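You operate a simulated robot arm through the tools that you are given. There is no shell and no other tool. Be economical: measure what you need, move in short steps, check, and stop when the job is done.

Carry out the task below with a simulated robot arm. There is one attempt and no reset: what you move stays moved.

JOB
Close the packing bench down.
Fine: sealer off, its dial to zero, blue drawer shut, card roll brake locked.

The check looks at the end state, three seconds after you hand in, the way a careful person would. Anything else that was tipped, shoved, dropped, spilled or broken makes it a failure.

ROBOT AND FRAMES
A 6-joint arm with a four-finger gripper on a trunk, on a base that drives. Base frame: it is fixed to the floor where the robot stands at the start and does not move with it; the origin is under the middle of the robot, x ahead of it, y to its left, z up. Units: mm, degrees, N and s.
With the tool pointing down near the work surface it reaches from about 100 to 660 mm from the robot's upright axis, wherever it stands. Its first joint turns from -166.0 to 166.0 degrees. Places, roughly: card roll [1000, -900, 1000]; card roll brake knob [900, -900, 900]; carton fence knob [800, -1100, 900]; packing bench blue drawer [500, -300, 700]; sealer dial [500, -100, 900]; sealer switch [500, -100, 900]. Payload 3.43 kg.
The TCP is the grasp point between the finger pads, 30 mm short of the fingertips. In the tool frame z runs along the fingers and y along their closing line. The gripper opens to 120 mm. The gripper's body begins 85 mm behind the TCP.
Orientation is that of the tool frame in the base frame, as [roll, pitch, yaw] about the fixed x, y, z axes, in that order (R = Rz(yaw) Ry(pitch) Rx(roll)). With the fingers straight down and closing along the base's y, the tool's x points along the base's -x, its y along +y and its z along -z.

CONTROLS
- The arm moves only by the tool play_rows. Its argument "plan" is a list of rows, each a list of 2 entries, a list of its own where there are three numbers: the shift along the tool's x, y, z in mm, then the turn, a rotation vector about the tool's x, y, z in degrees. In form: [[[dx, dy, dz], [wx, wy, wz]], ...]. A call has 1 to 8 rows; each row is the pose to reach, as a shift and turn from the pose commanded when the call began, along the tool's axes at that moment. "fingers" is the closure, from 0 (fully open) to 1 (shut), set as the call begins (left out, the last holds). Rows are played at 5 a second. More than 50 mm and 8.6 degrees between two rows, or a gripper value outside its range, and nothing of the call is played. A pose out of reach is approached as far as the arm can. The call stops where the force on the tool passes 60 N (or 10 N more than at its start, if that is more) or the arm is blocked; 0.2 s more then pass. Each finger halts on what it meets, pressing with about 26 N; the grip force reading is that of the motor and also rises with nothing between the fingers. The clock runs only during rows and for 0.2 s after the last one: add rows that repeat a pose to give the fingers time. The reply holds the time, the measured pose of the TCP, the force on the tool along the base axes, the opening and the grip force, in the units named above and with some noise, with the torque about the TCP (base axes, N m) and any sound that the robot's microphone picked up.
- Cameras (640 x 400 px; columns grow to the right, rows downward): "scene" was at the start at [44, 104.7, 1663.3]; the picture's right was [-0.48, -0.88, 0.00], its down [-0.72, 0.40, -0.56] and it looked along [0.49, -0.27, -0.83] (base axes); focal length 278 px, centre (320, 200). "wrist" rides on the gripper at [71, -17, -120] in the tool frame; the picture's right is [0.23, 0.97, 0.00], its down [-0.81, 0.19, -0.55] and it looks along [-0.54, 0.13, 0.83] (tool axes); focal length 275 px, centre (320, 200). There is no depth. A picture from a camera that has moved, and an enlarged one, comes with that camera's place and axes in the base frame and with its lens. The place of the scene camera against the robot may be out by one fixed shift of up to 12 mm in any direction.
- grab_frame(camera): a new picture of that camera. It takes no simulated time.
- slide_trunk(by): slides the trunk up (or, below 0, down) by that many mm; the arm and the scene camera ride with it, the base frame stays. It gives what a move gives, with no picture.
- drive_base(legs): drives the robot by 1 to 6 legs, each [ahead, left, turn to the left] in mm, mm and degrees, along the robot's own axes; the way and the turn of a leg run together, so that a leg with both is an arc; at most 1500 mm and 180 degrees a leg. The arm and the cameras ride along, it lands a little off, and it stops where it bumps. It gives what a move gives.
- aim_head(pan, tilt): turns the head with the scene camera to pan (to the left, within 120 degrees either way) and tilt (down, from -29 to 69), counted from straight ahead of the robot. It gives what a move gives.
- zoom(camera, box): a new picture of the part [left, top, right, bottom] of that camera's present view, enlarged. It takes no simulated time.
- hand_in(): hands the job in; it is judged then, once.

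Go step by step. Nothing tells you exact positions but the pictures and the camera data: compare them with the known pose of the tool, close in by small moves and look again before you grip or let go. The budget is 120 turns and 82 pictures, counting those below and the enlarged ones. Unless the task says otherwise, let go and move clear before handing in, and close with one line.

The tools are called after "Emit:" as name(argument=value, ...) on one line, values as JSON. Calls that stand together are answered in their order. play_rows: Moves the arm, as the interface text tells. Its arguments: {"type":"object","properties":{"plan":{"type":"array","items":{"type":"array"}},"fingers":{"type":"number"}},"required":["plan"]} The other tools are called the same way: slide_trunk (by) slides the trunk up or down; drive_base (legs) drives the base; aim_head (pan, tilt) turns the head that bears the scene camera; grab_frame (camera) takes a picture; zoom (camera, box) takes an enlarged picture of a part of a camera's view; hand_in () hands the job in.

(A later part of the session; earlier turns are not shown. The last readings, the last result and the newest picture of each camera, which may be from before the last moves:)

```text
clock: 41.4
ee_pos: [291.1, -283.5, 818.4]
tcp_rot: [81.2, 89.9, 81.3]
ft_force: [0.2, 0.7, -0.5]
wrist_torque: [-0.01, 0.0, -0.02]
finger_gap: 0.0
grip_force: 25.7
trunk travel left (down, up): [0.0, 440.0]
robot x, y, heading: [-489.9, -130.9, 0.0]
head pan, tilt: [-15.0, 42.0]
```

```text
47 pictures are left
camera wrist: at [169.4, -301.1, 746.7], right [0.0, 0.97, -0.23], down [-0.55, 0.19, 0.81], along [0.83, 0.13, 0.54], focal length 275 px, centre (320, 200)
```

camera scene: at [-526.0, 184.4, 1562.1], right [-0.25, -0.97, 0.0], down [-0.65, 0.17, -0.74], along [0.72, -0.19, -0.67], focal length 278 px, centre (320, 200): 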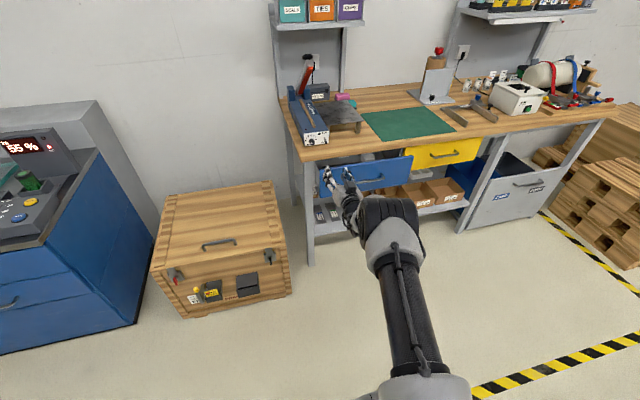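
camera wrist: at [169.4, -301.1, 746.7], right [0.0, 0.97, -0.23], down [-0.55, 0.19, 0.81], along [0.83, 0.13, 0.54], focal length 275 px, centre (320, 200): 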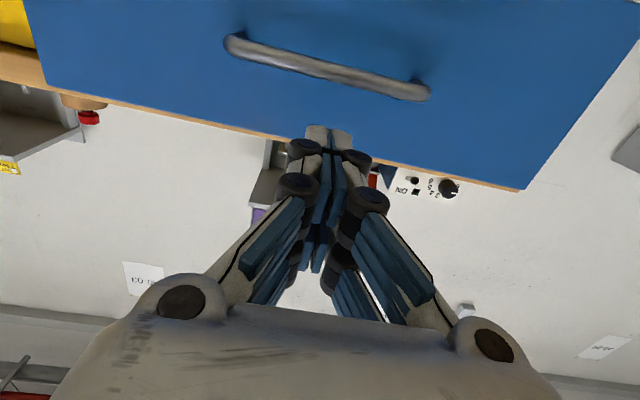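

The drawer front is at x≈405 with its top at z≈844, and the fingertips are at 321 and clear above the handle. I'll drive 50 mm more, then push with the arm.

Emit:
drive_base(legs=[[55, 0, 0]])

Emit:
play_rows(plan=[[[0, 0, 12], [0, 0, 0]], [[0, 0, 24], [0, 0, 0]], [[0, 0, 36], [0, 0, 0]], [[0, 0, 48], [0, 0, 0]], [[0, 0, 60], [0, 0, 0]], [[0, 0, 72], [0, 0, 0]], [[0, 0, 82], [0, 0, 0]], [[0, 0, 82], [0, 0, 0]]])

Emit:
grab_frame(camera="wrist")

Emit:
grab_frame(camera="scene")

```text
clock: 42.4
ee_pos: [345.7, -282.5, 817.2]
tcp_rot: [85.5, 89.7, 85.6]
ft_force: [-0.3, 0.2, 0.0]
wrist_torque: [-0.03, -0.05, 0.01]
finger_gap: 0.0
grip_force: 26.1
trunk travel left (down, up): [0.0, 440.0]
robot x, y, heading: [-436.6, -133.8, 0.4]
head pan, tilt: [-15.0, 42.0]
```

```text
clock: 44.2
ee_pos: [428.5, -282.6, 818.6]
tcp_rot: [94.4, 89.9, 94.5]
ft_force: [-0.2, 0.1, 0.0]
wrist_torque: [-0.03, 0.02, -0.01]
finger_gap: 0.0
grip_force: 33.4
trunk travel left (down, up): [0.0, 440.0]
robot x, y, heading: [-430.5, -134.2, 0.7]
head pan, tilt: [-15.0, 42.0]
```

```text
46 pictures are left
camera wrist: at [306.8, -299.8, 747.1], right [0.0, 0.97, -0.23], down [-0.55, 0.19, 0.81], along [0.83, 0.13, 0.54], focal length 275 px, centre (320, 200)
```

wrist: 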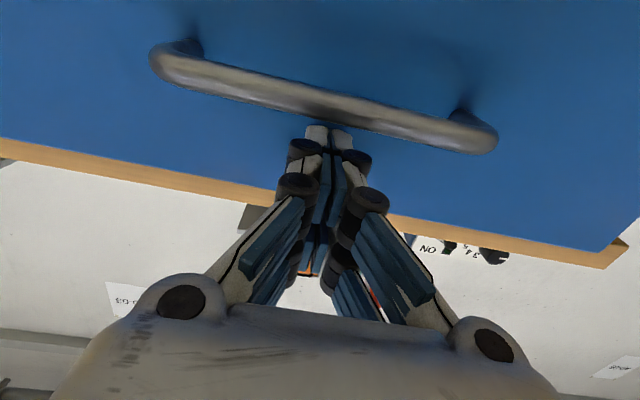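

```text
45 pictures are left
camera scene: at [-371.7, -14.1, 1507.1], right [-0.25, -0.97, 0.0], down [-0.65, 0.17, -0.74], along [0.72, -0.19, -0.67], focal length 278 px, centre (320, 200)
```

scene: 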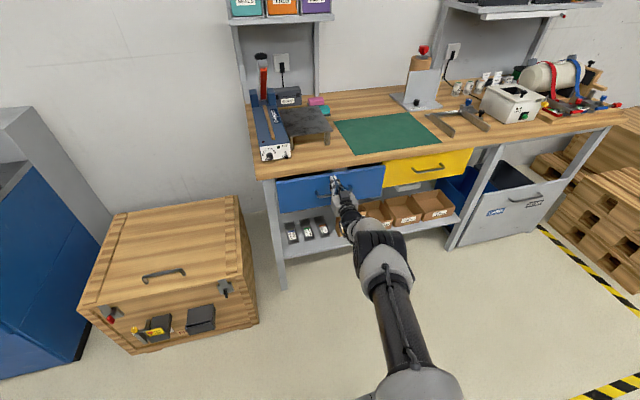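

The drawer slid most of the way and still has a bit to go. I'll keep pushing until the force rises.

Emit:
play_rows(plan=[[[0, 0, 6], [0, 0, 0]], [[0, 0, 12], [0, 0, 0]], [[0, 0, 18], [0, 0, 0]], [[0, 0, 24], [0, 0, 0]], [[0, 0, 30], [0, 0, 0]], [[0, 0, 36], [0, 0, 0]], [[0, 0, 40], [0, 0, 0]], [[0, 0, 40], [0, 0, 0]]])

Emit:
zoom(camera="scene", box=[250, 120, 490, 240])

```text
clock: 46.0
ee_pos: [456.1, -282.1, 823.4]
tcp_rot: [71.3, 90.0, 71.4]
ft_force: [-0.2, 0.0, 0.2]
wrist_torque: [0.0, 0.01, 0.03]
finger_gap: 0.0
grip_force: 33.1
out of reach, approached as far as the arm can: row 5, 6, 7, 8
trunk travel left (down, up): [0.0, 440.0]
robot x, y, heading: [-435.0, -128.2, 0.4]
head pan, tilt: [-15.0, 42.0]
```

```text
2.67 times, centred on (370, 180) of scene
camera zoom: at [-371.7, -14.1, 1507.1], right [-0.25, -0.97, 0.0], down [-0.65, 0.17, -0.74], along [0.72, -0.19, -0.67], focal length 742 px, centre (187, 253)
```

zoom: 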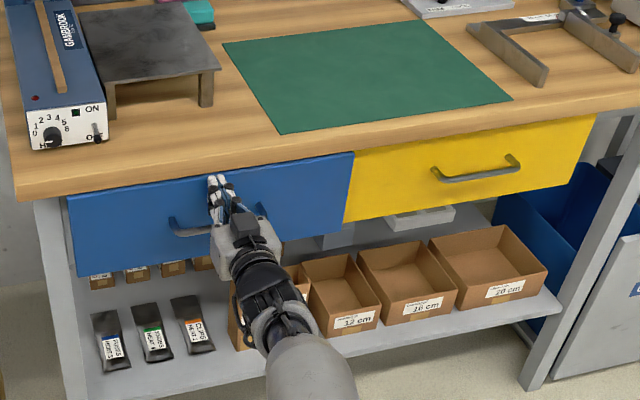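

Nearly flush, but the arm is at full stretch. I'll retract, drive closer and push again.

Emit:
play_rows(plan=[[[0, 0, -25], [0, 0, 0]], [[4, 0, -50], [0, 0, 0]], [[4, 0, -75], [0, 0, 0]], [[4, 0, -75], [0, 0, 0]]])

Emit:
drive_base(legs=[[55, 0, 0]])

Emit:
play_rows(plan=[[[0, 0, 8], [0, 0, 0]], [[0, 0, 16], [0, 0, 0]], [[0, 0, 24], [0, 0, 0]], [[0, 0, 32], [0, 0, 0]], [[0, 0, 38], [0, 0, 0]], [[0, 0, 44], [0, 0, 0]], [[0, 0, 50], [0, 0, 0]], [[0, 0, 50], [0, 0, 0]]])

Emit:
zoom(camera="scene", box=[230, 120, 470, 240])

```text
clock: 47.0
ee_pos: [380.4, -278.2, 819.1]
tcp_rot: [46.0, 89.9, 46.0]
ft_force: [-0.6, 0.0, -0.3]
wrist_torque: [0.02, 0.02, 0.0]
finger_gap: 0.3
grip_force: 33.6
trunk travel left (down, up): [0.0, 440.0]
robot x, y, heading: [-433.4, -130.5, 0.3]
head pan, tilt: [-15.0, 42.0]
```

```text
clock: 47.9
ee_pos: [434.6, -279.4, 818.9]
tcp_rot: [85.9, 89.9, 86.1]
ft_force: [0.0, -0.6, 0.2]
wrist_torque: [-0.03, -0.03, 0.01]
finger_gap: 0.0
grip_force: 33.2
trunk travel left (down, up): [0.0, 440.0]
robot x, y, heading: [-375.5, -130.5, 0.1]
head pan, tilt: [-15.0, 42.0]
```

```text
clock: 49.5
ee_pos: [475.3, -278.3, 819.0]
tcp_rot: [46.6, 89.9, 46.8]
ft_force: [-42.2, 6.6, 15.7]
wrist_torque: [0.07, -0.06, 0.15]
finger_gap: 6.0
grip_force: 33.6
trunk travel left (down, up): [0.0, 440.0]
robot x, y, heading: [-383.6, -130.3, 0.7]
head pan, tilt: [-15.0, 42.0]
stopped in row 7: the force on the tool passed its limit at 68 N (the readings are from after the stop); the commanded pose is now the measured one
```

```text
2.67 times, centred on (350, 180) of scene
camera zoom: at [-325.5, -12.6, 1507.5], right [-0.25, -0.97, 0.0], down [-0.64, 0.17, -0.75], along [0.72, -0.19, -0.67], focal length 742 px, centre (240, 253)
```

zoom: 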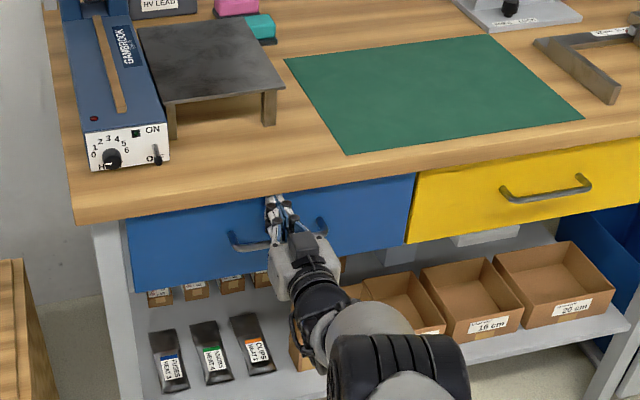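

The drawer hit its stop (68 N) and is flush with the yellow one. I'll back away, raise, and go look at the card roll station near (900,-900).

Emit:
play_rows(plan=[[[0, 0, -20], [0, 0, 0]], [[0, 0, -40], [0, 0, 0]], [[0, 0, -40], [0, 0, 0]]])

Emit:
drive_base(legs=[[-150, 0, 0], [0, -500, 0]])

Emit:
slide_trunk(by=250)

Emit:
aim_head(pan=-5, tilt=35)

Emit:
grab_frame(camera="scene")

```text
clock: 50.3
ee_pos: [440.2, -278.9, 814.9]
tcp_rot: [154.5, 89.6, 154.7]
ft_force: [0.5, 0.3, -0.2]
wrist_torque: [-0.01, -0.01, 0.02]
finger_gap: 0.0
grip_force: 33.7
trunk travel left (down, up): [0.0, 440.0]
robot x, y, heading: [-382.1, -127.0, 0.2]
head pan, tilt: [-15.0, 42.0]
```

```text
clock: 54.2
ee_pos: [291.4, -780.4, 814.5]
tcp_rot: [153.1, 89.6, 153.1]
ft_force: [0.0, 0.8, -0.2]
wrist_torque: [-0.03, 0.02, 0.01]
finger_gap: 0.1
grip_force: 33.2
trunk travel left (down, up): [0.0, 440.0]
robot x, y, heading: [-528.2, -633.1, -0.3]
head pan, tilt: [-15.0, 42.0]
```

```text
clock: 56.8
ee_pos: [291.0, -779.7, 1064.1]
tcp_rot: [154.4, 89.6, 154.4]
ft_force: [0.5, -0.6, -0.4]
wrist_torque: [0.01, 0.02, 0.0]
finger_gap: 0.4
grip_force: 33.4
trunk travel left (down, up): [-250.0, 190.0]
robot x, y, heading: [-525.3, -631.2, 0.1]
head pan, tilt: [-15.0, 42.0]
```

```text
clock: 57.5
ee_pos: [292.0, -780.1, 1064.3]
tcp_rot: [153.6, 89.6, 153.4]
ft_force: [0.0, -0.5, 0.3]
wrist_torque: [0.01, 0.06, -0.01]
finger_gap: 0.1
grip_force: 33.8
trunk travel left (down, up): [-250.0, 190.0]
robot x, y, heading: [-526.9, -631.9, 0.2]
head pan, tilt: [-5.0, 35.0]
```

```text
42 pictures are left
camera scene: at [-459.1, -499.4, 1767.6], right [-0.09, -1.0, 0.0], down [-0.57, 0.05, -0.82], along [0.82, -0.07, -0.57], focal length 278 px, centre (320, 200)
```

scene: 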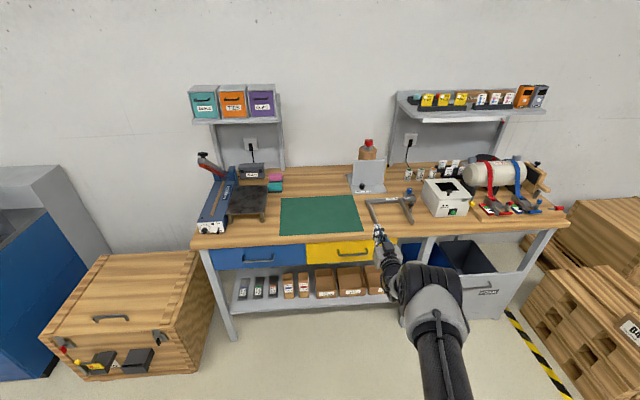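

Emit:
zoom(camera="scene", box=[320, 125, 432, 235])

Emit:
zoom(camera="scene", box=[190, 210, 390, 310])

Emit:
grab_frame(camera="wrist")

```text
3.64 times, centred on (376, 180) of scene
camera zoom: at [-459.1, -499.4, 1767.6], right [-0.09, -1.0, 0.0], down [-0.57, 0.05, -0.82], along [0.82, -0.07, -0.57], focal length 1011 px, centre (116, 273)
```

zoom: 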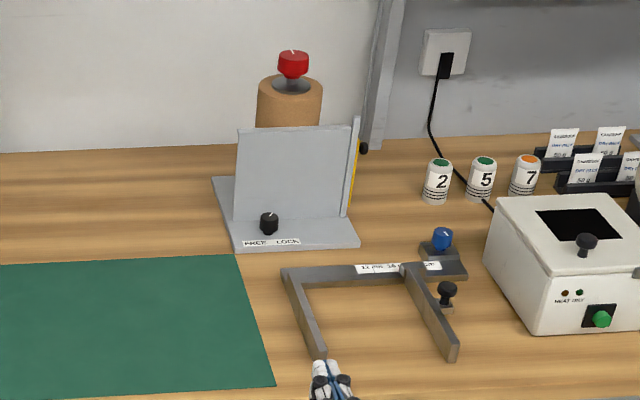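

```text
3.20 times, centred on (290, 260) of scene
camera zoom: at [-459.1, -499.4, 1767.6], right [-0.09, -1.0, 0.0], down [-0.57, 0.05, -0.82], along [0.82, -0.07, -0.57], focal length 890 px, centre (416, 8)
```

zoom: 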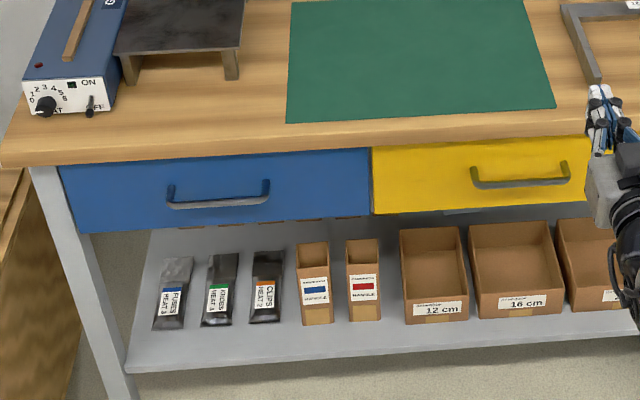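

```text
39 pictures are left
camera wrist: at [169.8, -796.9, 994.2], right [0.0, 0.97, -0.23], down [-0.55, 0.19, 0.82], along [0.84, 0.13, 0.53], focal length 275 px, centre (320, 200)
```

wrist: 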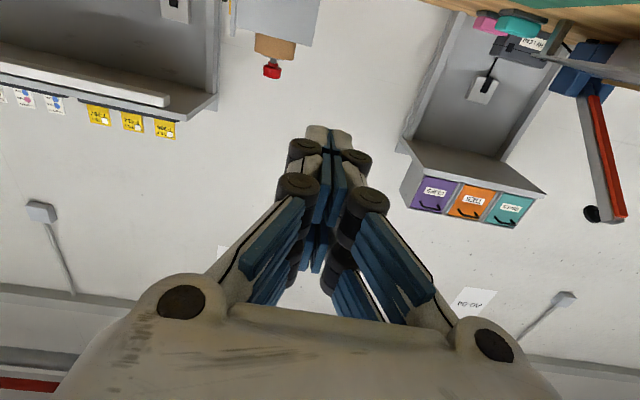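

The blue drawer is flush. The card roll's brake knob is the black one on the grey base plate, between "FREE" and "LOCK". I'll zoom in on it and check floor clearance in front of the bench.

Emit:
zoom(camera="scene", box=[350, 175, 390, 200])

Emit:
aim_head(pan=-20, tilt=66)

Emit:
grab_frame(camera="scene")

```text
16.00 times, centred on (370, 188) of scene
camera zoom: at [-459.1, -499.4, 1767.6], right [-0.09, -1.0, 0.0], down [-0.57, 0.05, -0.82], along [0.82, -0.07, -0.57], focal length 4449 px, centre (-480, 400)
```

zoom: 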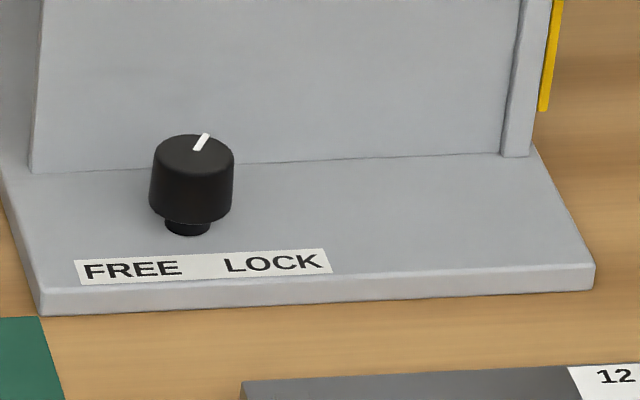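

```text
clock: 58.5
ee_pos: [291.4, -778.6, 1064.7]
tcp_rot: [153.8, 89.6, 153.7]
ft_force: [0.6, -0.3, 0.7]
wrist_torque: [-0.01, 0.01, -0.04]
finger_gap: 0.0
grip_force: 33.4
trunk travel left (down, up): [-250.0, 190.0]
robot x, y, heading: [-529.3, -627.7, 0.3]
head pan, tilt: [-20.0, 66.0]
```

```text
37 pictures are left
camera scene: at [-490.9, -512.0, 1726.7], right [-0.34, -0.94, 0.0], down [-0.86, 0.31, -0.41], along [0.38, -0.14, -0.91], focal length 278 px, centre (320, 200)
```

scene: 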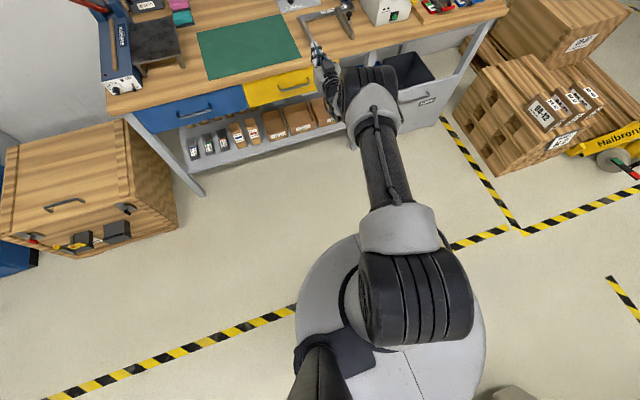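

The knob's pointer points back-right, with FREE and LOCK labels in front of it. I'll tilt the tool mostly down while retracting over free floor, then drive in closer for a view from above.

Emit:
play_rows(plan=[[[0, 0, -25], [0, 7.5, 0]], [[0, 0, -50], [0, 15, 0]], [[0, 0, -75], [0, 22.5, 0]], [[0, 0, -100], [0, 30, 0]], [[0, 0, -125], [0, 37.5, 0]], [[0, 0, -150], [0, 45, 0]], [[0, 0, -160], [0, 52.5, 0]], [[0, 0, -170], [0, 60, 0]]], fingers=0.5)

Emit:
slide_trunk(by=100)

Emit:
drive_base(legs=[[0, -85, 0], [520, 0, 0]])

Emit:
aim_head(pan=-15, tilt=50)

Emit:
grab_frame(camera="scene")

Emit:
grab_frame(camera="wrist")

```text
clock: 60.2
ee_pos: [127.4, -774.8, 1066.5]
tcp_rot: [178.7, 33.6, 179.8]
ft_force: [0.0, 0.0, -0.6]
wrist_torque: [-0.03, 0.01, 0.03]
finger_gap: 60.1
grip_force: 0.0
out of reach, approached as far as the arm can: row 8
trunk travel left (down, up): [-250.0, 190.0]
robot x, y, heading: [-531.9, -634.1, -0.1]
head pan, tilt: [-20.0, 66.0]
```

```text
clock: 61.6
ee_pos: [127.7, -773.8, 1165.5]
tcp_rot: [178.6, 33.6, 179.9]
ft_force: [0.1, 0.6, -0.1]
wrist_torque: [-0.01, 0.02, 0.03]
finger_gap: 60.2
grip_force: 0.0
trunk travel left (down, up): [-350.0, 90.0]
robot x, y, heading: [-528.1, -629.5, 0.0]
head pan, tilt: [-20.0, 66.0]
```

```text
clock: 65.3
ee_pos: [643.2, -855.9, 1166.0]
tcp_rot: [178.7, 33.6, -179.8]
ft_force: [-0.5, -0.1, -0.1]
wrist_torque: [-0.02, 0.0, 0.0]
finger_gap: 60.1
grip_force: 0.1
trunk travel left (down, up): [-350.0, 90.0]
robot x, y, heading: [-14.6, -712.4, 0.3]
head pan, tilt: [-20.0, 66.0]
```

```text
clock: 66.1
ee_pos: [641.3, -855.1, 1165.5]
tcp_rot: [178.7, 33.6, -180.0]
ft_force: [0.6, -0.2, -1.0]
wrist_torque: [0.02, -0.03, 0.01]
finger_gap: 60.2
grip_force: 0.1
trunk travel left (down, up): [-350.0, 90.0]
robot x, y, heading: [-13.5, -716.5, 0.2]
head pan, tilt: [-15.0, 50.0]
```

```text
36 pictures are left
camera scene: at [40.7, -594.6, 1845.8], right [-0.25, -0.97, 0.0], down [-0.74, 0.19, -0.64], along [0.62, -0.16, -0.77], focal length 278 px, centre (320, 200)
```

scene: 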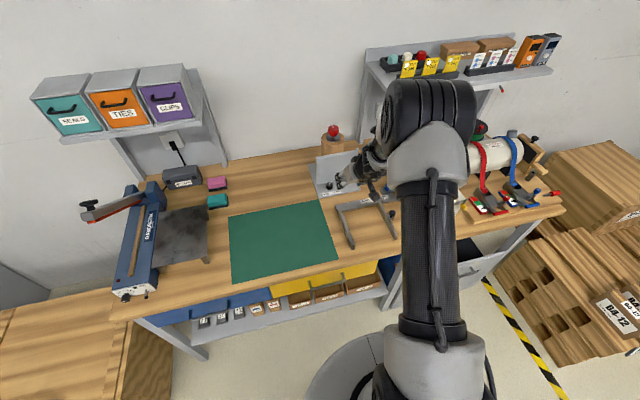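

```text
35 pictures are left
camera wrist: at [515.1, -875.8, 1225.9], right [-0.2, 0.97, -0.11], down [0.37, 0.18, 0.91], along [0.91, 0.15, -0.39], focal length 275 px, centre (320, 200)
```

wrist: 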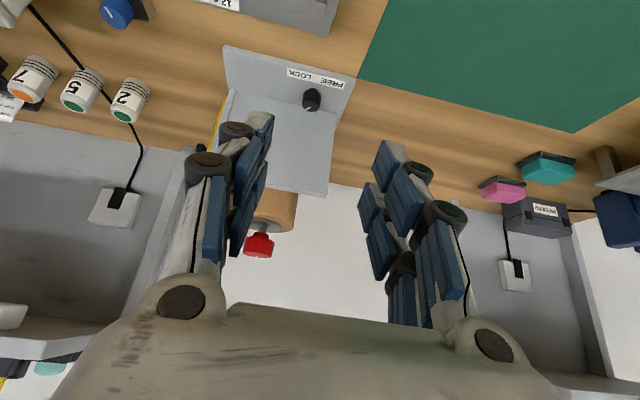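

Emit:
zoom(camera="wrist", box=[260, 60, 372, 130])

```text
5.71 times, centred on (316, 95) of wrist
camera zoom: at [515.1, -875.8, 1225.9], right [-0.2, 0.97, -0.11], down [0.37, 0.18, 0.91], along [0.91, 0.15, -0.39], focal length 1573 px, centre (343, 800)
```

zoom: 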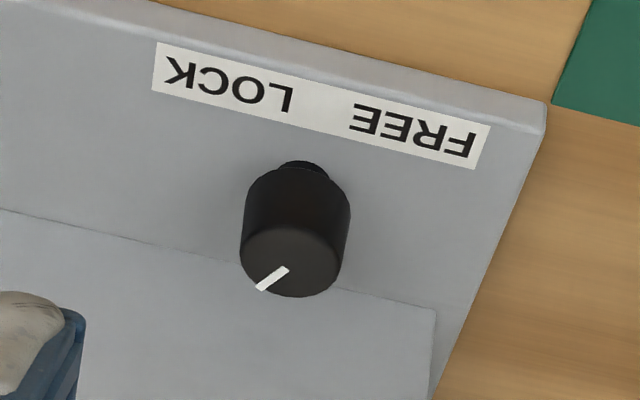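

The knob reads like a pot: FREE at 7 o'clock, LOCK at 5 o'clock, and it's now near 1 o'clock, so it needs about 95° clockwise. The cap triangulates to about (858,-851,920), so I'll drive closer.

Emit:
drive_base(legs=[[110, 0, 0]])

Emit:
slide_trunk(by=-90)

Emit:
zoom(camera="wrist", box=[230, 40, 420, 160])

```text
clock: 67.2
ee_pos: [751.5, -854.5, 1165.3]
tcp_rot: [178.7, 33.5, -179.9]
ft_force: [1.0, 0.1, -1.2]
wrist_torque: [-0.02, -0.05, 0.0]
finger_gap: 59.7
grip_force: 0.0
trunk travel left (down, up): [-350.0, 90.0]
robot x, y, heading: [94.3, -714.5, 0.1]
head pan, tilt: [-15.0, 50.0]
```

```text
clock: 68.5
ee_pos: [748.8, -856.3, 1076.8]
tcp_rot: [178.7, 33.7, 179.9]
ft_force: [-0.3, -0.1, 0.6]
wrist_torque: [0.02, 0.02, -0.02]
finger_gap: 60.1
grip_force: 0.1
trunk travel left (down, up): [-260.0, 180.0]
robot x, y, heading: [93.4, -714.0, 0.2]
head pan, tilt: [-15.0, 50.0]
```

```text
3.33 times, centred on (325, 100) of wrist
camera zoom: at [623.6, -876.0, 1136.2], right [-0.2, 0.97, -0.11], down [0.37, 0.18, 0.91], along [0.91, 0.15, -0.39], focal length 918 px, centre (303, 533)
```

zoom: 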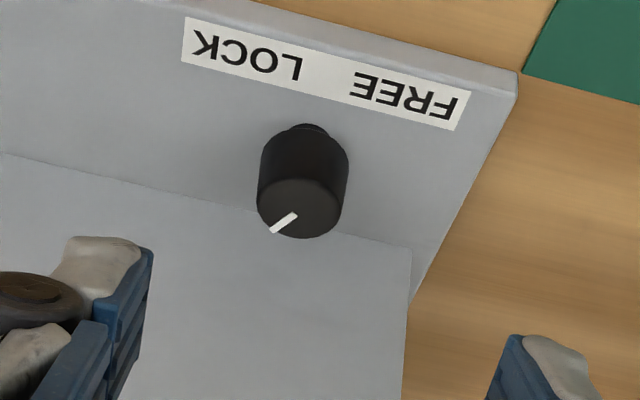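

Emit:
play_rows(plan=[[[2, 0, 20], [0, 0, 0]], [[4, 0, 40], [0, 0, 0]], [[6, 0, 60], [0, 0, 0]], [[8, 0, 80], [0, 0, 0]], [[8, 0, 80], [0, 0, 0]]])

Emit:
grab_frame(camera="wrist")

Emit:
zoom(camera="scene", box=[270, 110, 430, 250])

```text
clock: 69.7
ee_pos: [787.5, -853.4, 1003.9]
tcp_rot: [178.6, 33.8, -180.0]
ft_force: [0.0, 0.4, 0.0]
wrist_torque: [-0.02, -0.02, 0.01]
finger_gap: 60.1
grip_force: 0.0
trunk travel left (down, up): [-260.0, 180.0]
robot x, y, heading: [96.1, -713.8, 0.3]
head pan, tilt: [-15.0, 50.0]
```

```text
32 pictures are left
camera wrist: at [661.7, -874.0, 1064.7], right [-0.2, 0.97, -0.11], down [0.37, 0.18, 0.91], along [0.91, 0.15, -0.39], focal length 275 px, centre (320, 200)
```

wrist: 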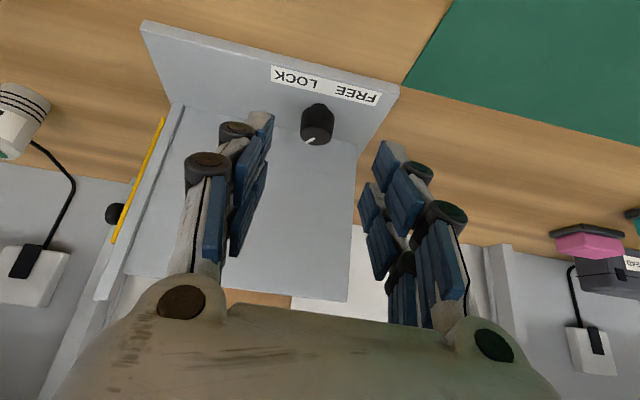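

```text
2.86 times, centred on (350, 180) of scene
camera zoom: at [149.4, -594.0, 1755.9], right [-0.25, -0.97, 0.0], down [-0.74, 0.19, -0.64], along [0.62, -0.16, -0.77], focal length 794 px, centre (234, 257)
```

zoom: 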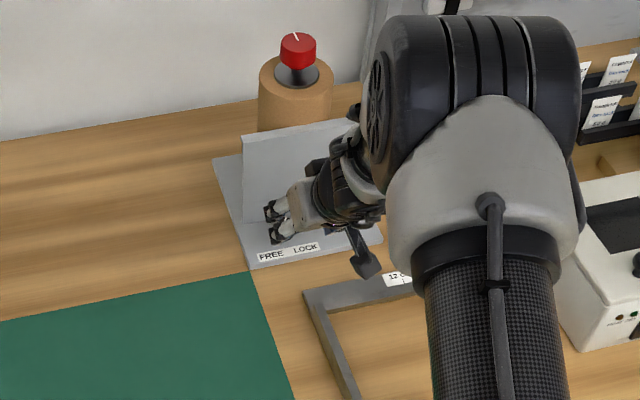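

The knob refines to about (869,-850) with its top at z≈911 and a diameter of about 30 mm. I'll descend toward it with the open fingers straddling it, then recheck.

Emit:
play_rows(plan=[[[-6, 1, 20], [0, 0, 0]], [[-11, 1, 40], [0, 0, 0]], [[-17, 2, 60], [0, 0, 0]], [[-22, 2, 79], [0, 0, 0]], [[-22, 2, 79], [0, 0, 0]]])

Emit:
grab_frame(camera="wrist")

```text
clock: 70.9
ee_pos: [849.7, -850.7, 949.7]
tcp_rot: [178.7, 33.7, -180.0]
ft_force: [-0.6, 1.0, -0.5]
wrist_torque: [-0.03, 0.03, -0.01]
finger_gap: 60.2
grip_force: 0.0
trunk travel left (down, up): [-260.0, 180.0]
robot x, y, heading: [93.5, -714.3, 0.4]
head pan, tilt: [-15.0, 50.0]
```

```text
30 pictures are left
camera wrist: at [723.2, -871.1, 1010.9], right [-0.2, 0.97, -0.11], down [0.37, 0.18, 0.91], along [0.91, 0.15, -0.39], focal length 275 px, centre (320, 200)
```

wrist: 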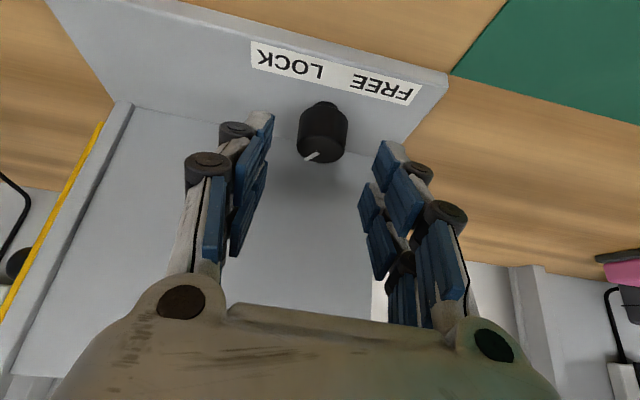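

Reached, with the knob centred between the fingers. I'll yaw the tool 18° counter-clockwise for turning room and descend onto the knob.

Emit:
play_rows(plan=[[[0, 0, 0], [-3.3, 0, -5]], [[0, 0, 0], [-6.7, 0, -10]], [[0, 0, 0], [-10, 0, -15]], [[0.3, 0, 12], [-10, 0, -15]], [[0.7, 0, 23.2], [-10, 0, -15]], [[0.7, 0, 23.2], [-10, 0, -15]]])

Emit:
grab_frame(camera="wrist")

```text
clock: 72.3
ee_pos: [860.4, -850.1, 929.5]
tcp_rot: [178.6, 33.9, -162.0]
ft_force: [-10.9, -5.2, -1.2]
wrist_torque: [-0.03, 0.1, -0.33]
finger_gap: 66.7
grip_force: 2.1
trunk travel left (down, up): [-260.0, 180.0]
robot x, y, heading: [93.0, -713.3, 0.3]
head pan, tilt: [-15.0, 50.0]
```

```text
29 pictures are left
camera wrist: at [746.4, -909.0, 989.8], right [-0.49, 0.86, -0.11], down [0.29, 0.28, 0.91], along [0.82, 0.42, -0.39], focal length 275 px, centre (320, 200)
```

wrist: 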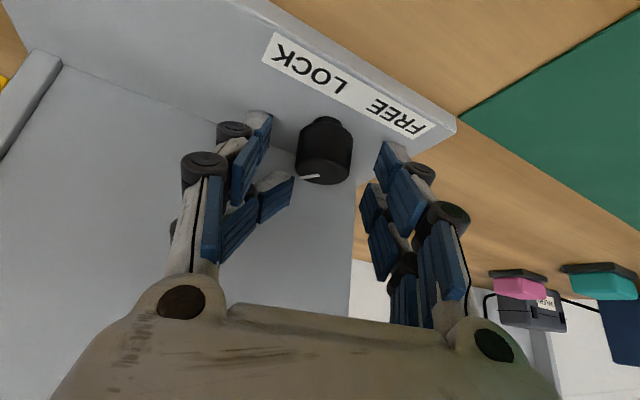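

The right finger is touching the upright plate behind the knob. I'll back off 7 mm toward the robot and narrow the opening, then close on the knob.

Emit:
play_rows(plan=[[[5.5, 2.2, -3.7], [0, 0, 0]], [[5.5, 2.2, -3.7], [0, 0, 0]], [[5.5, 2.2, -3.7], [0, 0, 0]]], fingers=0.6)

Emit:
play_rows(plan=[[[0, 0, 0], [0, 0, 0]], [[0, 0, 0], [0, 0, 0]], [[0, 0, 0], [0, 0, 0]], [[0, 0, 0], [0, 0, 0]]], fingers=0.9)

Emit:
grab_frame(camera="wrist")

```text
clock: 73.1
ee_pos: [854.2, -849.9, 931.3]
tcp_rot: [178.8, 34.0, -162.1]
ft_force: [-0.7, 0.6, 0.3]
wrist_torque: [0.01, 0.0, -0.01]
finger_gap: 49.5
grip_force: 0.0
trunk travel left (down, up): [-260.0, 180.0]
robot x, y, heading: [91.3, -713.7, 0.4]
head pan, tilt: [-15.0, 50.0]
```

```text
clock: 74.1
ee_pos: [856.1, -853.5, 929.7]
tcp_rot: [178.8, 34.1, -162.0]
ft_force: [3.8, -9.8, -2.4]
wrist_torque: [-0.78, -0.5, -0.06]
finger_gap: 29.3
grip_force: 44.6
trunk travel left (down, up): [-260.0, 180.0]
robot x, y, heading: [91.3, -712.7, -0.0]
head pan, tilt: [-15.0, 50.0]
```

```text
28 pictures are left
camera wrist: at [741.6, -911.1, 990.5], right [-0.49, 0.86, -0.11], down [0.29, 0.28, 0.92], along [0.82, 0.42, -0.39], focal length 275 px, centre (320, 200)
```

wrist: 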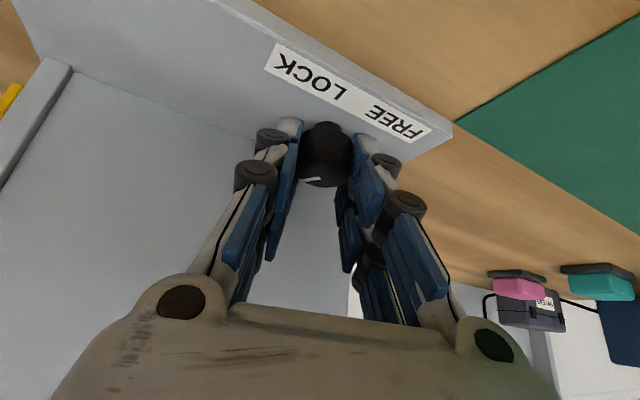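

Gripped at 29 mm. I'll now turn clockwise 36° about the knob's axis.

Emit:
play_rows(plan=[[[-0.3, 0.8, 0.2], [3.35, 0, 5]], [[-0.7, 1.6, 0.5], [6.7, 0, 10]], [[-1, 2.4, 0.7], [10, 0, 15]], [[-1.5, 3, 1], [13.4, 0, 20]], [[-2, 3.7, 1.3], [16.7, 0, 25]], [[-2.6, 4.4, 1.7], [20.1, 0, 29.9]], [[-2.6, 4.4, 1.7], [20.1, 0, 29.9]]])

Emit:
grab_frame(camera="wrist")

```text
clock: 75.7
ee_pos: [855.3, -851.3, 930.7]
tcp_rot: [178.9, 33.2, 161.9]
ft_force: [5.4, -36.5, 2.4]
wrist_torque: [-1.46, 0.32, 0.3]
finger_gap: 28.4
grip_force: 45.1
trunk travel left (down, up): [-260.0, 180.0]
robot x, y, heading: [95.7, -715.8, 0.1]
head pan, tilt: [-15.0, 50.0]
```

```text
27 pictures are left
camera wrist: at [730.0, -831.5, 992.7], right [0.11, 0.99, -0.11], down [0.41, 0.06, 0.91], along [0.9, -0.15, -0.4], focal length 275 px, centre (320, 200)
```

wrist: 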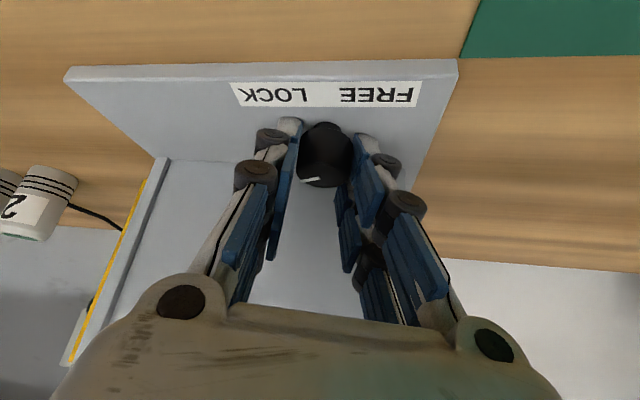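

The knob turned 36° with the fingers. The side force says its axis is a few mm further right, so I'll release, shift, and swing back for the next bite.

Emit:
play_rows(plan=[[[-1.5, -6, 1], [0, 0, 0]], [[-1.5, -6, 1], [0, 0, 0]], [[-1.5, -6, 1], [-3.3, 0, -5]], [[-1.5, -6, 1], [-6.6, 0, -10]], [[-1.5, -6, 1], [-9.9, 0, -15]], [[-1.5, -6, 1], [-13.2, 0, -20]], [[-1.5, -6, 1], [-16.5, 0, -25]], [[-1.5, -6, 1], [-19.7, 0, -30.1]]], fingers=0.6)

Emit:
grab_frame(camera="wrist")

```text
clock: 77.5
ee_pos: [851.9, -854.7, 930.7]
tcp_rot: [179.1, 33.8, -162.0]
ft_force: [-21.0, -12.3, -0.6]
wrist_torque: [-0.09, 0.25, -1.03]
finger_gap: 51.8
grip_force: 3.2
trunk travel left (down, up): [-260.0, 180.0]
robot x, y, heading: [92.8, -712.8, 0.3]
head pan, tilt: [-15.0, 50.0]
```

```text
26 pictures are left
camera wrist: at [737.6, -912.2, 991.0], right [-0.49, 0.86, -0.11], down [0.29, 0.29, 0.91], along [0.82, 0.41, -0.39], focal length 275 px, centre (320, 200)
```

wrist: 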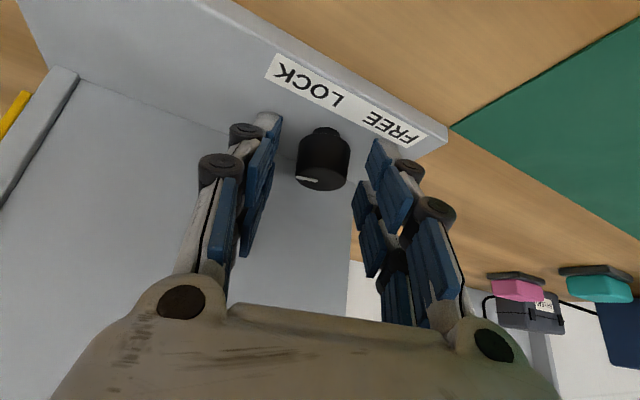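

The pointer moved to about 60° right of back. I'll ease off the plate by 7 mm and grip again.

Emit:
play_rows(plan=[[[5.5, 2.2, -3.7], [0, 0, 0]], [[5.5, 2.2, -3.7], [0, 0, 0]]])

Emit:
play_rows(plan=[[[0, 0, 0], [0, 0, 0]], [[0, 0, 0], [0, 0, 0]], [[0, 0, 0], [0, 0, 0]], [[0, 0, 0], [0, 0, 0]]], fingers=0.9)

Emit:
play_rows(plan=[[[0, 0, 0], [3.35, 0, 5]], [[0, 0, 0], [6.7, 0, 10]], [[0, 0, 0], [10, 0, 15]], [[0, 0, 0], [13.4, 0, 20]], [[0, 0, 0], [16.7, 0, 25]], [[0, 0, 0], [20.1, 0, 29.9]], [[0, 0, 0], [20.1, 0, 29.9]]])

Emit:
grab_frame(camera="wrist")

```text
clock: 78.1
ee_pos: [850.8, -849.0, 931.8]
tcp_rot: [179.3, 33.9, -161.6]
ft_force: [0.2, -0.1, -1.3]
wrist_torque: [0.0, -0.02, 0.02]
finger_gap: 47.9
grip_force: 0.0
trunk travel left (down, up): [-260.0, 180.0]
robot x, y, heading: [93.5, -715.6, 0.2]
head pan, tilt: [-15.0, 50.0]
```

```text
clock: 79.1
ee_pos: [850.7, -854.0, 931.3]
tcp_rot: [179.4, 34.0, -161.9]
ft_force: [8.8, -18.9, 1.1]
wrist_torque: [-0.7, -0.04, -0.14]
finger_gap: 29.5
grip_force: 45.2
trunk travel left (down, up): [-260.0, 180.0]
robot x, y, heading: [93.7, -714.1, -0.0]
head pan, tilt: [-15.0, 50.0]
```

```text
clock: 80.7
ee_pos: [851.0, -849.4, 931.0]
tcp_rot: [179.5, 33.6, 162.4]
ft_force: [15.5, -9.6, 6.0]
wrist_torque: [-0.56, 0.31, 0.01]
finger_gap: 29.2
grip_force: 45.3
trunk travel left (down, up): [-260.0, 180.0]
robot x, y, heading: [93.8, -713.7, 0.3]
head pan, tilt: [-15.0, 50.0]
```

```text
25 pictures are left
camera wrist: at [725.3, -830.3, 993.0], right [0.11, 0.99, -0.12], down [0.41, 0.07, 0.91], along [0.91, -0.15, -0.4], focal length 275 px, centre (320, 200)
```

wrist: 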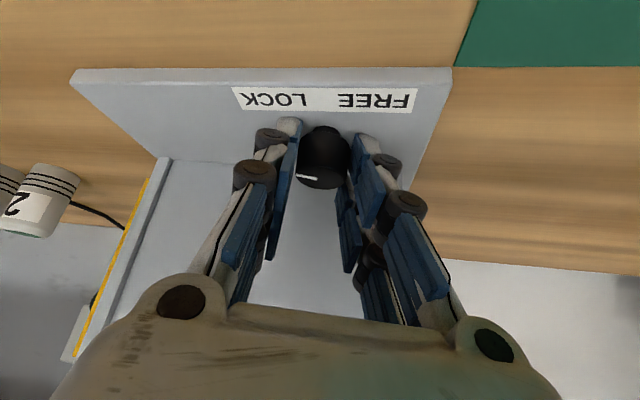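

Good, another 36°. One more bite: release, swing back, grip and turn while watching for a stop.

Emit:
play_rows(plan=[[[1.6, -3.8, -1.1], [0, 0, 0]], [[1.6, -3.8, -1.1], [0, 0, 0]], [[1.6, -3.8, -1.1], [-3.3, 0, -5]], [[1.6, -3.8, -1.1], [-6.6, 0, -10]], [[1.6, -3.8, -1.1], [-9.9, 0, -15]], [[1.6, -3.8, -1.1], [-13.2, 0, -20]], [[1.6, -3.8, -1.1], [-16.5, 0, -25]], [[1.6, -3.8, -1.1], [-19.7, 0, -30.1]]], fingers=0.6)

Emit:
grab_frame(camera="wrist")

```text
clock: 82.5
ee_pos: [846.0, -854.2, 931.5]
tcp_rot: [179.8, 33.7, -161.4]
ft_force: [-0.5, 0.2, 0.1]
wrist_torque: [0.03, 0.01, 0.0]
finger_gap: 47.6
grip_force: 0.0
trunk travel left (down, up): [-260.0, 180.0]
robot x, y, heading: [93.7, -716.2, 0.4]
head pan, tilt: [-15.0, 50.0]
```

```text
24 pictures are left
camera wrist: at [732.2, -911.8, 992.0], right [-0.49, 0.86, -0.12], down [0.29, 0.3, 0.91], along [0.82, 0.41, -0.39], focal length 275 px, centre (320, 200)
```

wrist: 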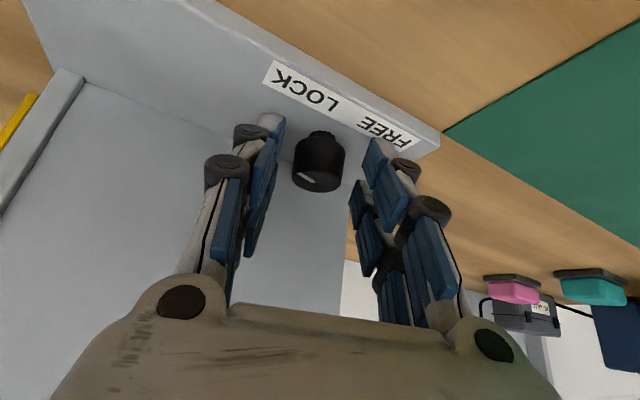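

Emit:
play_rows(plan=[[[-2.4, -0.9, 1.6], [0, 0, 0]], [[-2.4, -0.9, 1.6], [0, 0, 0]], [[-2.4, -0.9, 1.6], [0, 0, 0]], [[-2.4, -0.9, 1.6], [0, 0, 0]]], fingers=0.9)

Emit:
play_rows(plan=[[[0, 0, 0], [3.35, 0, 5]], [[0, 0, 0], [6.7, 0, 10]], [[0, 0, 0], [10, 0, 15]], [[0, 0, 0], [13.4, 0, 20]], [[0, 0, 0], [16.7, 0, 25]], [[0, 0, 0], [16.7, 0, 25]]])

Emit:
zoom(camera="wrist", box=[230, 60, 420, 200])

```text
clock: 83.5
ee_pos: [849.8, -854.4, 931.2]
tcp_rot: [179.8, 33.7, -161.5]
ft_force: [-0.5, -3.5, -1.3]
wrist_torque: [-0.27, -0.04, -0.04]
finger_gap: 29.1
grip_force: 44.7
trunk travel left (down, up): [-260.0, 180.0]
robot x, y, heading: [93.4, -713.0, 0.4]
head pan, tilt: [-15.0, 50.0]
```

```text
clock: 84.9
ee_pos: [849.6, -849.8, 930.9]
tcp_rot: [179.8, 33.6, 168.4]
ft_force: [-2.8, 14.4, 0.9]
wrist_torque: [0.16, 0.35, 0.09]
finger_gap: 29.0
grip_force: 44.9
trunk travel left (down, up): [-260.0, 180.0]
robot x, y, heading: [96.1, -714.0, 0.3]
head pan, tilt: [-15.0, 50.0]
```

```text
2.86 times, centred on (325, 130) of wrist
camera zoom: at [722.7, -843.2, 992.3], right [0.0, 0.99, -0.13], down [0.4, 0.11, 0.91], along [0.92, -0.05, -0.4], focal length 786 px, centre (306, 400)
```

zoom: 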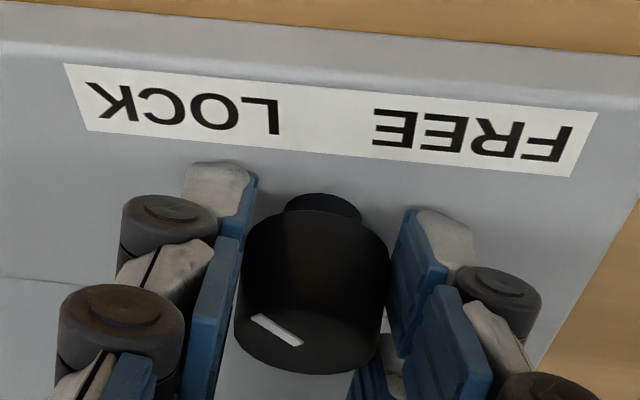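

The pointer is now close to LOCK and no stop has been felt. I'll turn a little further to see whether there is an end stop.

Emit:
play_rows(plan=[[[0, 0, 0], [2.2, 0, 3.3]], [[0, 0, 0], [4.4, 0, 6.6]], [[0, 0, 0], [6.6, 0, 10]], [[0, 0, 0], [6.6, 0, 10]]])

Emit:
zoom(camera="wrist", box=[230, 60, 420, 200])

```text
clock: 85.9
ee_pos: [850.5, -850.3, 930.6]
tcp_rot: [179.8, 33.7, 156.6]
ft_force: [-4.7, 26.7, 0.2]
wrist_torque: [0.62, -0.09, 0.18]
finger_gap: 29.0
grip_force: 45.0
trunk travel left (down, up): [-260.0, 180.0]
robot x, y, heading: [92.9, -712.1, 0.1]
head pan, tilt: [-15.0, 50.0]
```

```text
2.86 times, centred on (325, 130) of wrist
camera zoom: at [727.5, -815.9, 992.2], right [0.21, 0.97, -0.12], down [0.41, 0.03, 0.91], along [0.89, -0.24, -0.4], focal length 786 px, centre (306, 400)
```

zoom: 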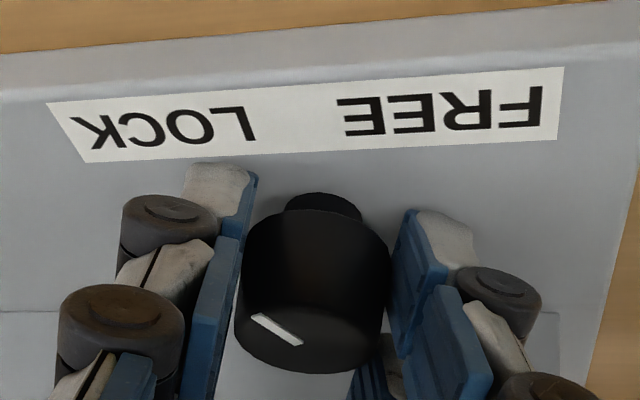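

It still turns without a stop, so I need an accurate reading of the pointer against LOCK. I'll release and lift back for a clean view.

Emit:
play_rows(plan=[[[0, 0, 0], [0, 0, 0]], [[0, 0, 0], [0, 0, 0]], [[0, 0, -15], [0, 0, 0]], [[0, 0, -30], [-3.3, 0, -5]], [[0, 0, -50], [-6.6, 0, -10]], [[0, 0, -70], [-9.9, 0, -15]], [[0, 0, -90], [-13.2, 0, -20]], [[0, 0, -90], [-13.2, 0, -20]]], fingers=0.6)

Emit:
zoom(camera="wrist", box=[230, 40, 420, 160])

Emit:
grab_frame(camera="scene")

```text
clock: 87.7
ee_pos: [804.0, -833.6, 1008.6]
tcp_rot: [179.8, 33.8, -179.7]
ft_force: [1.0, -0.1, -0.5]
wrist_torque: [-0.02, -0.02, -0.01]
finger_gap: 48.0
grip_force: 0.1
out of reach, approached as far as the arm can: row 5, 6, 7
trunk travel left (down, up): [-260.0, 180.0]
robot x, y, heading: [93.9, -712.0, 0.4]
head pan, tilt: [-15.0, 50.0]
```

```text
3.33 times, centred on (325, 100) of wrist
camera zoom: at [676.7, -853.5, 1069.3], right [-0.2, 0.97, -0.12], down [0.37, 0.19, 0.91], along [0.91, 0.14, -0.4], focal length 918 px, centre (303, 533)
```

zoom: 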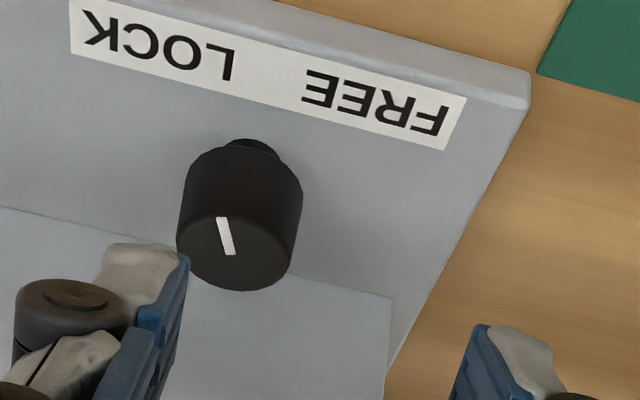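

```text
20 pictures are left
camera scene: at [149.5, -594.2, 1755.9], right [-0.25, -0.97, 0.0], down [-0.74, 0.19, -0.64], along [0.62, -0.16, -0.77], focal length 278 px, centre (320, 200)
```

scene: 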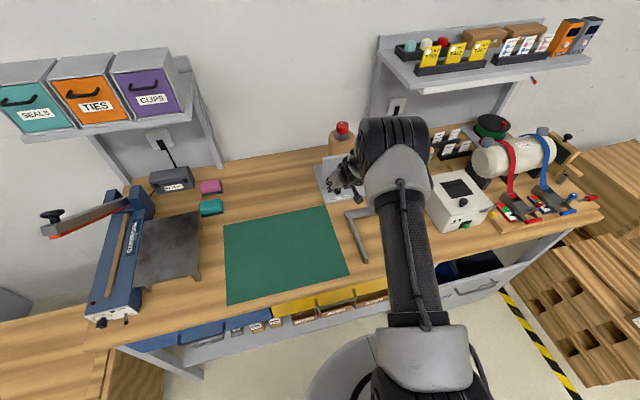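

The pointer now reads about 18° right of straight front, and LOCK is at about 36°. The labels sit symmetrically in front, like the two ends of a long sweep, so I need to know where the end stop is. I'll take another bite, turn gently clockwise and watch for the stop.

Emit:
play_rows(plan=[[[0, -20, 10], [-3.3, 0, -5]], [[0, -20, 20], [-6.7, 0, -10]], [[2, -20, 35], [-10, 0, -15]], [[3, -20, 55], [-10, 0, -15]], [[5, -20, 75], [-10, 0, -15]], [[5.7, -20, 89.5], [-10, 0, -15]], [[5.7, -20, 89.5], [-10, 0, -15]]])

Emit:
grab_frame(camera="wrist")

```text
clock: 89.3
ee_pos: [849.1, -853.5, 930.6]
tcp_rot: [179.9, 33.7, -161.5]
ft_force: [-0.4, 0.7, -0.8]
wrist_torque: [0.01, -0.02, -0.02]
finger_gap: 47.8
grip_force: 0.0
trunk travel left (down, up): [-260.0, 180.0]
robot x, y, heading: [96.3, -712.0, 0.3]
head pan, tilt: [-15.0, 50.0]
```

```text
19 pictures are left
camera wrist: at [734.1, -910.7, 990.6], right [-0.49, 0.86, -0.12], down [0.29, 0.3, 0.91], along [0.82, 0.41, -0.4], focal length 275 px, centre (320, 200)
```

wrist: 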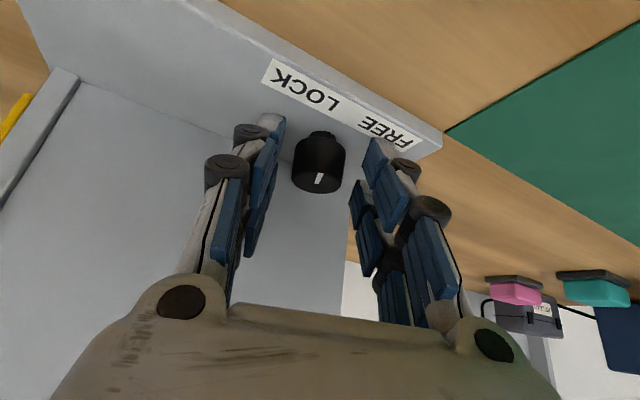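

Emit:
play_rows(plan=[[[0, 0, 0], [0, 0, 0]], [[0, 0, 0], [0, 0, 0]], [[0, 0, 0], [0, 0, 0]], [[0, 0, 0], [0, 0, 0]]], fingers=0.9)

Emit:
zoom(camera="wrist", box=[260, 100, 380, 200])

Emit:
play_rows(plan=[[[0, 0, 0], [3.35, 0, 5]], [[0, 0, 0], [6.7, 0, 10]], [[0, 0, 0], [10, 0, 15]], [[0, 0, 0], [13.4, 0, 20]], [[0, 0, 0], [13.4, 0, 20]]])

Emit:
zoom(camera="wrist", box=[260, 100, 380, 200])

```text
clock: 90.3
ee_pos: [848.7, -855.9, 929.4]
tcp_rot: [179.9, 33.6, -161.6]
ft_force: [1.1, -6.7, -1.5]
wrist_torque: [-0.19, -0.01, -0.05]
finger_gap: 29.3
grip_force: 44.9
trunk travel left (down, up): [-260.0, 180.0]
robot x, y, heading: [94.6, -711.4, 0.3]
head pan, tilt: [-15.0, 50.0]
```

```text
4.00 times, centred on (320, 150) of wrist
camera zoom: at [734.3, -911.9, 990.7], right [-0.49, 0.86, -0.13], down [0.29, 0.3, 0.91], along [0.82, 0.41, -0.39], focal length 1101 px, centre (320, 400)
```

zoom: 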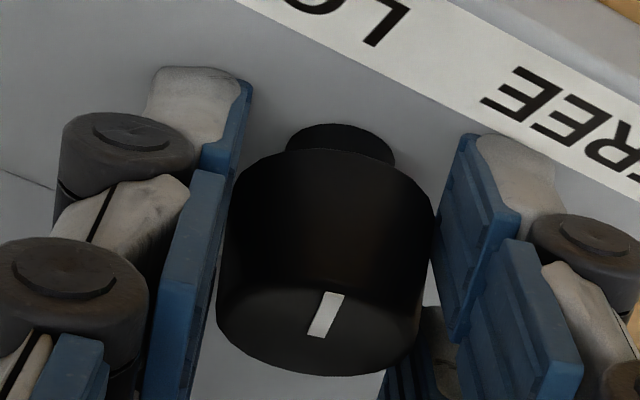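

```text
clock: 91.5
ee_pos: [847.2, -851.6, 929.6]
tcp_rot: [179.9, 33.7, 174.6]
ft_force: [1.2, 7.0, 7.3]
wrist_torque: [0.05, 0.07, 0.59]
finger_gap: 28.6
grip_force: 44.5
trunk travel left (down, up): [-260.0, 180.0]
robot x, y, heading: [92.5, -712.1, 0.3]
head pan, tilt: [-15.0, 50.0]
```

```text
4.00 times, centred on (320, 150) of wrist
camera zoom: at [720.7, -856.9, 990.6], right [-0.1, 0.99, -0.13], down [0.38, 0.16, 0.91], along [0.92, 0.04, -0.4], focal length 1101 px, centre (320, 400)
```

zoom: 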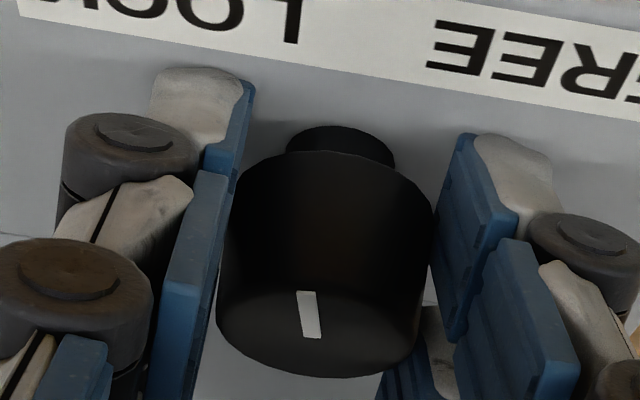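

This time the knob resisted (0.59 N·m) and slipped in the fingers, so the clockwise end stop is here on the LOCK side. I'll release, lift away, and read where it rests.

Emit:
play_rows(plan=[[[0, 0, 0], [0, 0, 0]], [[0, 0, 0], [0, 0, 0]], [[0, 0, 0], [0, 0, 0]], [[0, 0, -15], [0, 0, 0]], [[0, 0, -30], [0, 0, 0]], [[0, 0, -50], [0, 0, 0]], [[0, 0, -70], [0, 0, 0]], [[0, 0, -75], [0, 0, 0]]], fingers=0.5)

Emit:
zoom(camera="wrist", box=[230, 40, 420, 160])

```text
clock: 93.3
ee_pos: [807.8, -850.1, 990.3]
tcp_rot: [180.0, 33.7, 174.4]
ft_force: [-0.6, -0.1, 0.5]
wrist_torque: [0.02, 0.0, -0.02]
finger_gap: 59.9
grip_force: 0.0
trunk travel left (down, up): [-260.0, 180.0]
robot x, y, heading: [96.0, -716.2, 0.4]
head pan, tilt: [-15.0, 50.0]
```

```text
3.33 times, centred on (325, 100) of wrist
camera zoom: at [679.6, -855.1, 1051.3], right [-0.1, 0.99, -0.13], down [0.39, 0.15, 0.91], along [0.92, 0.04, -0.4], focal length 918 px, centre (303, 533)
```

zoom: 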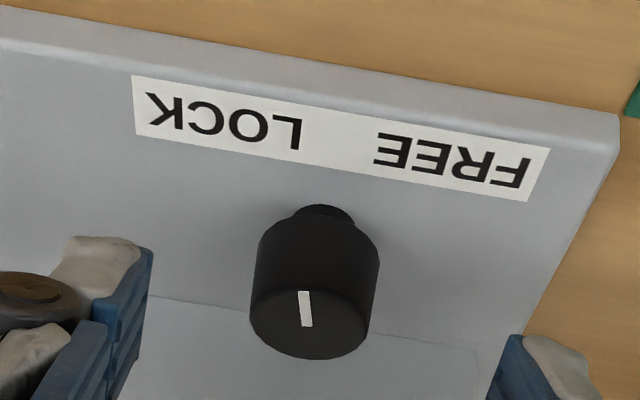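

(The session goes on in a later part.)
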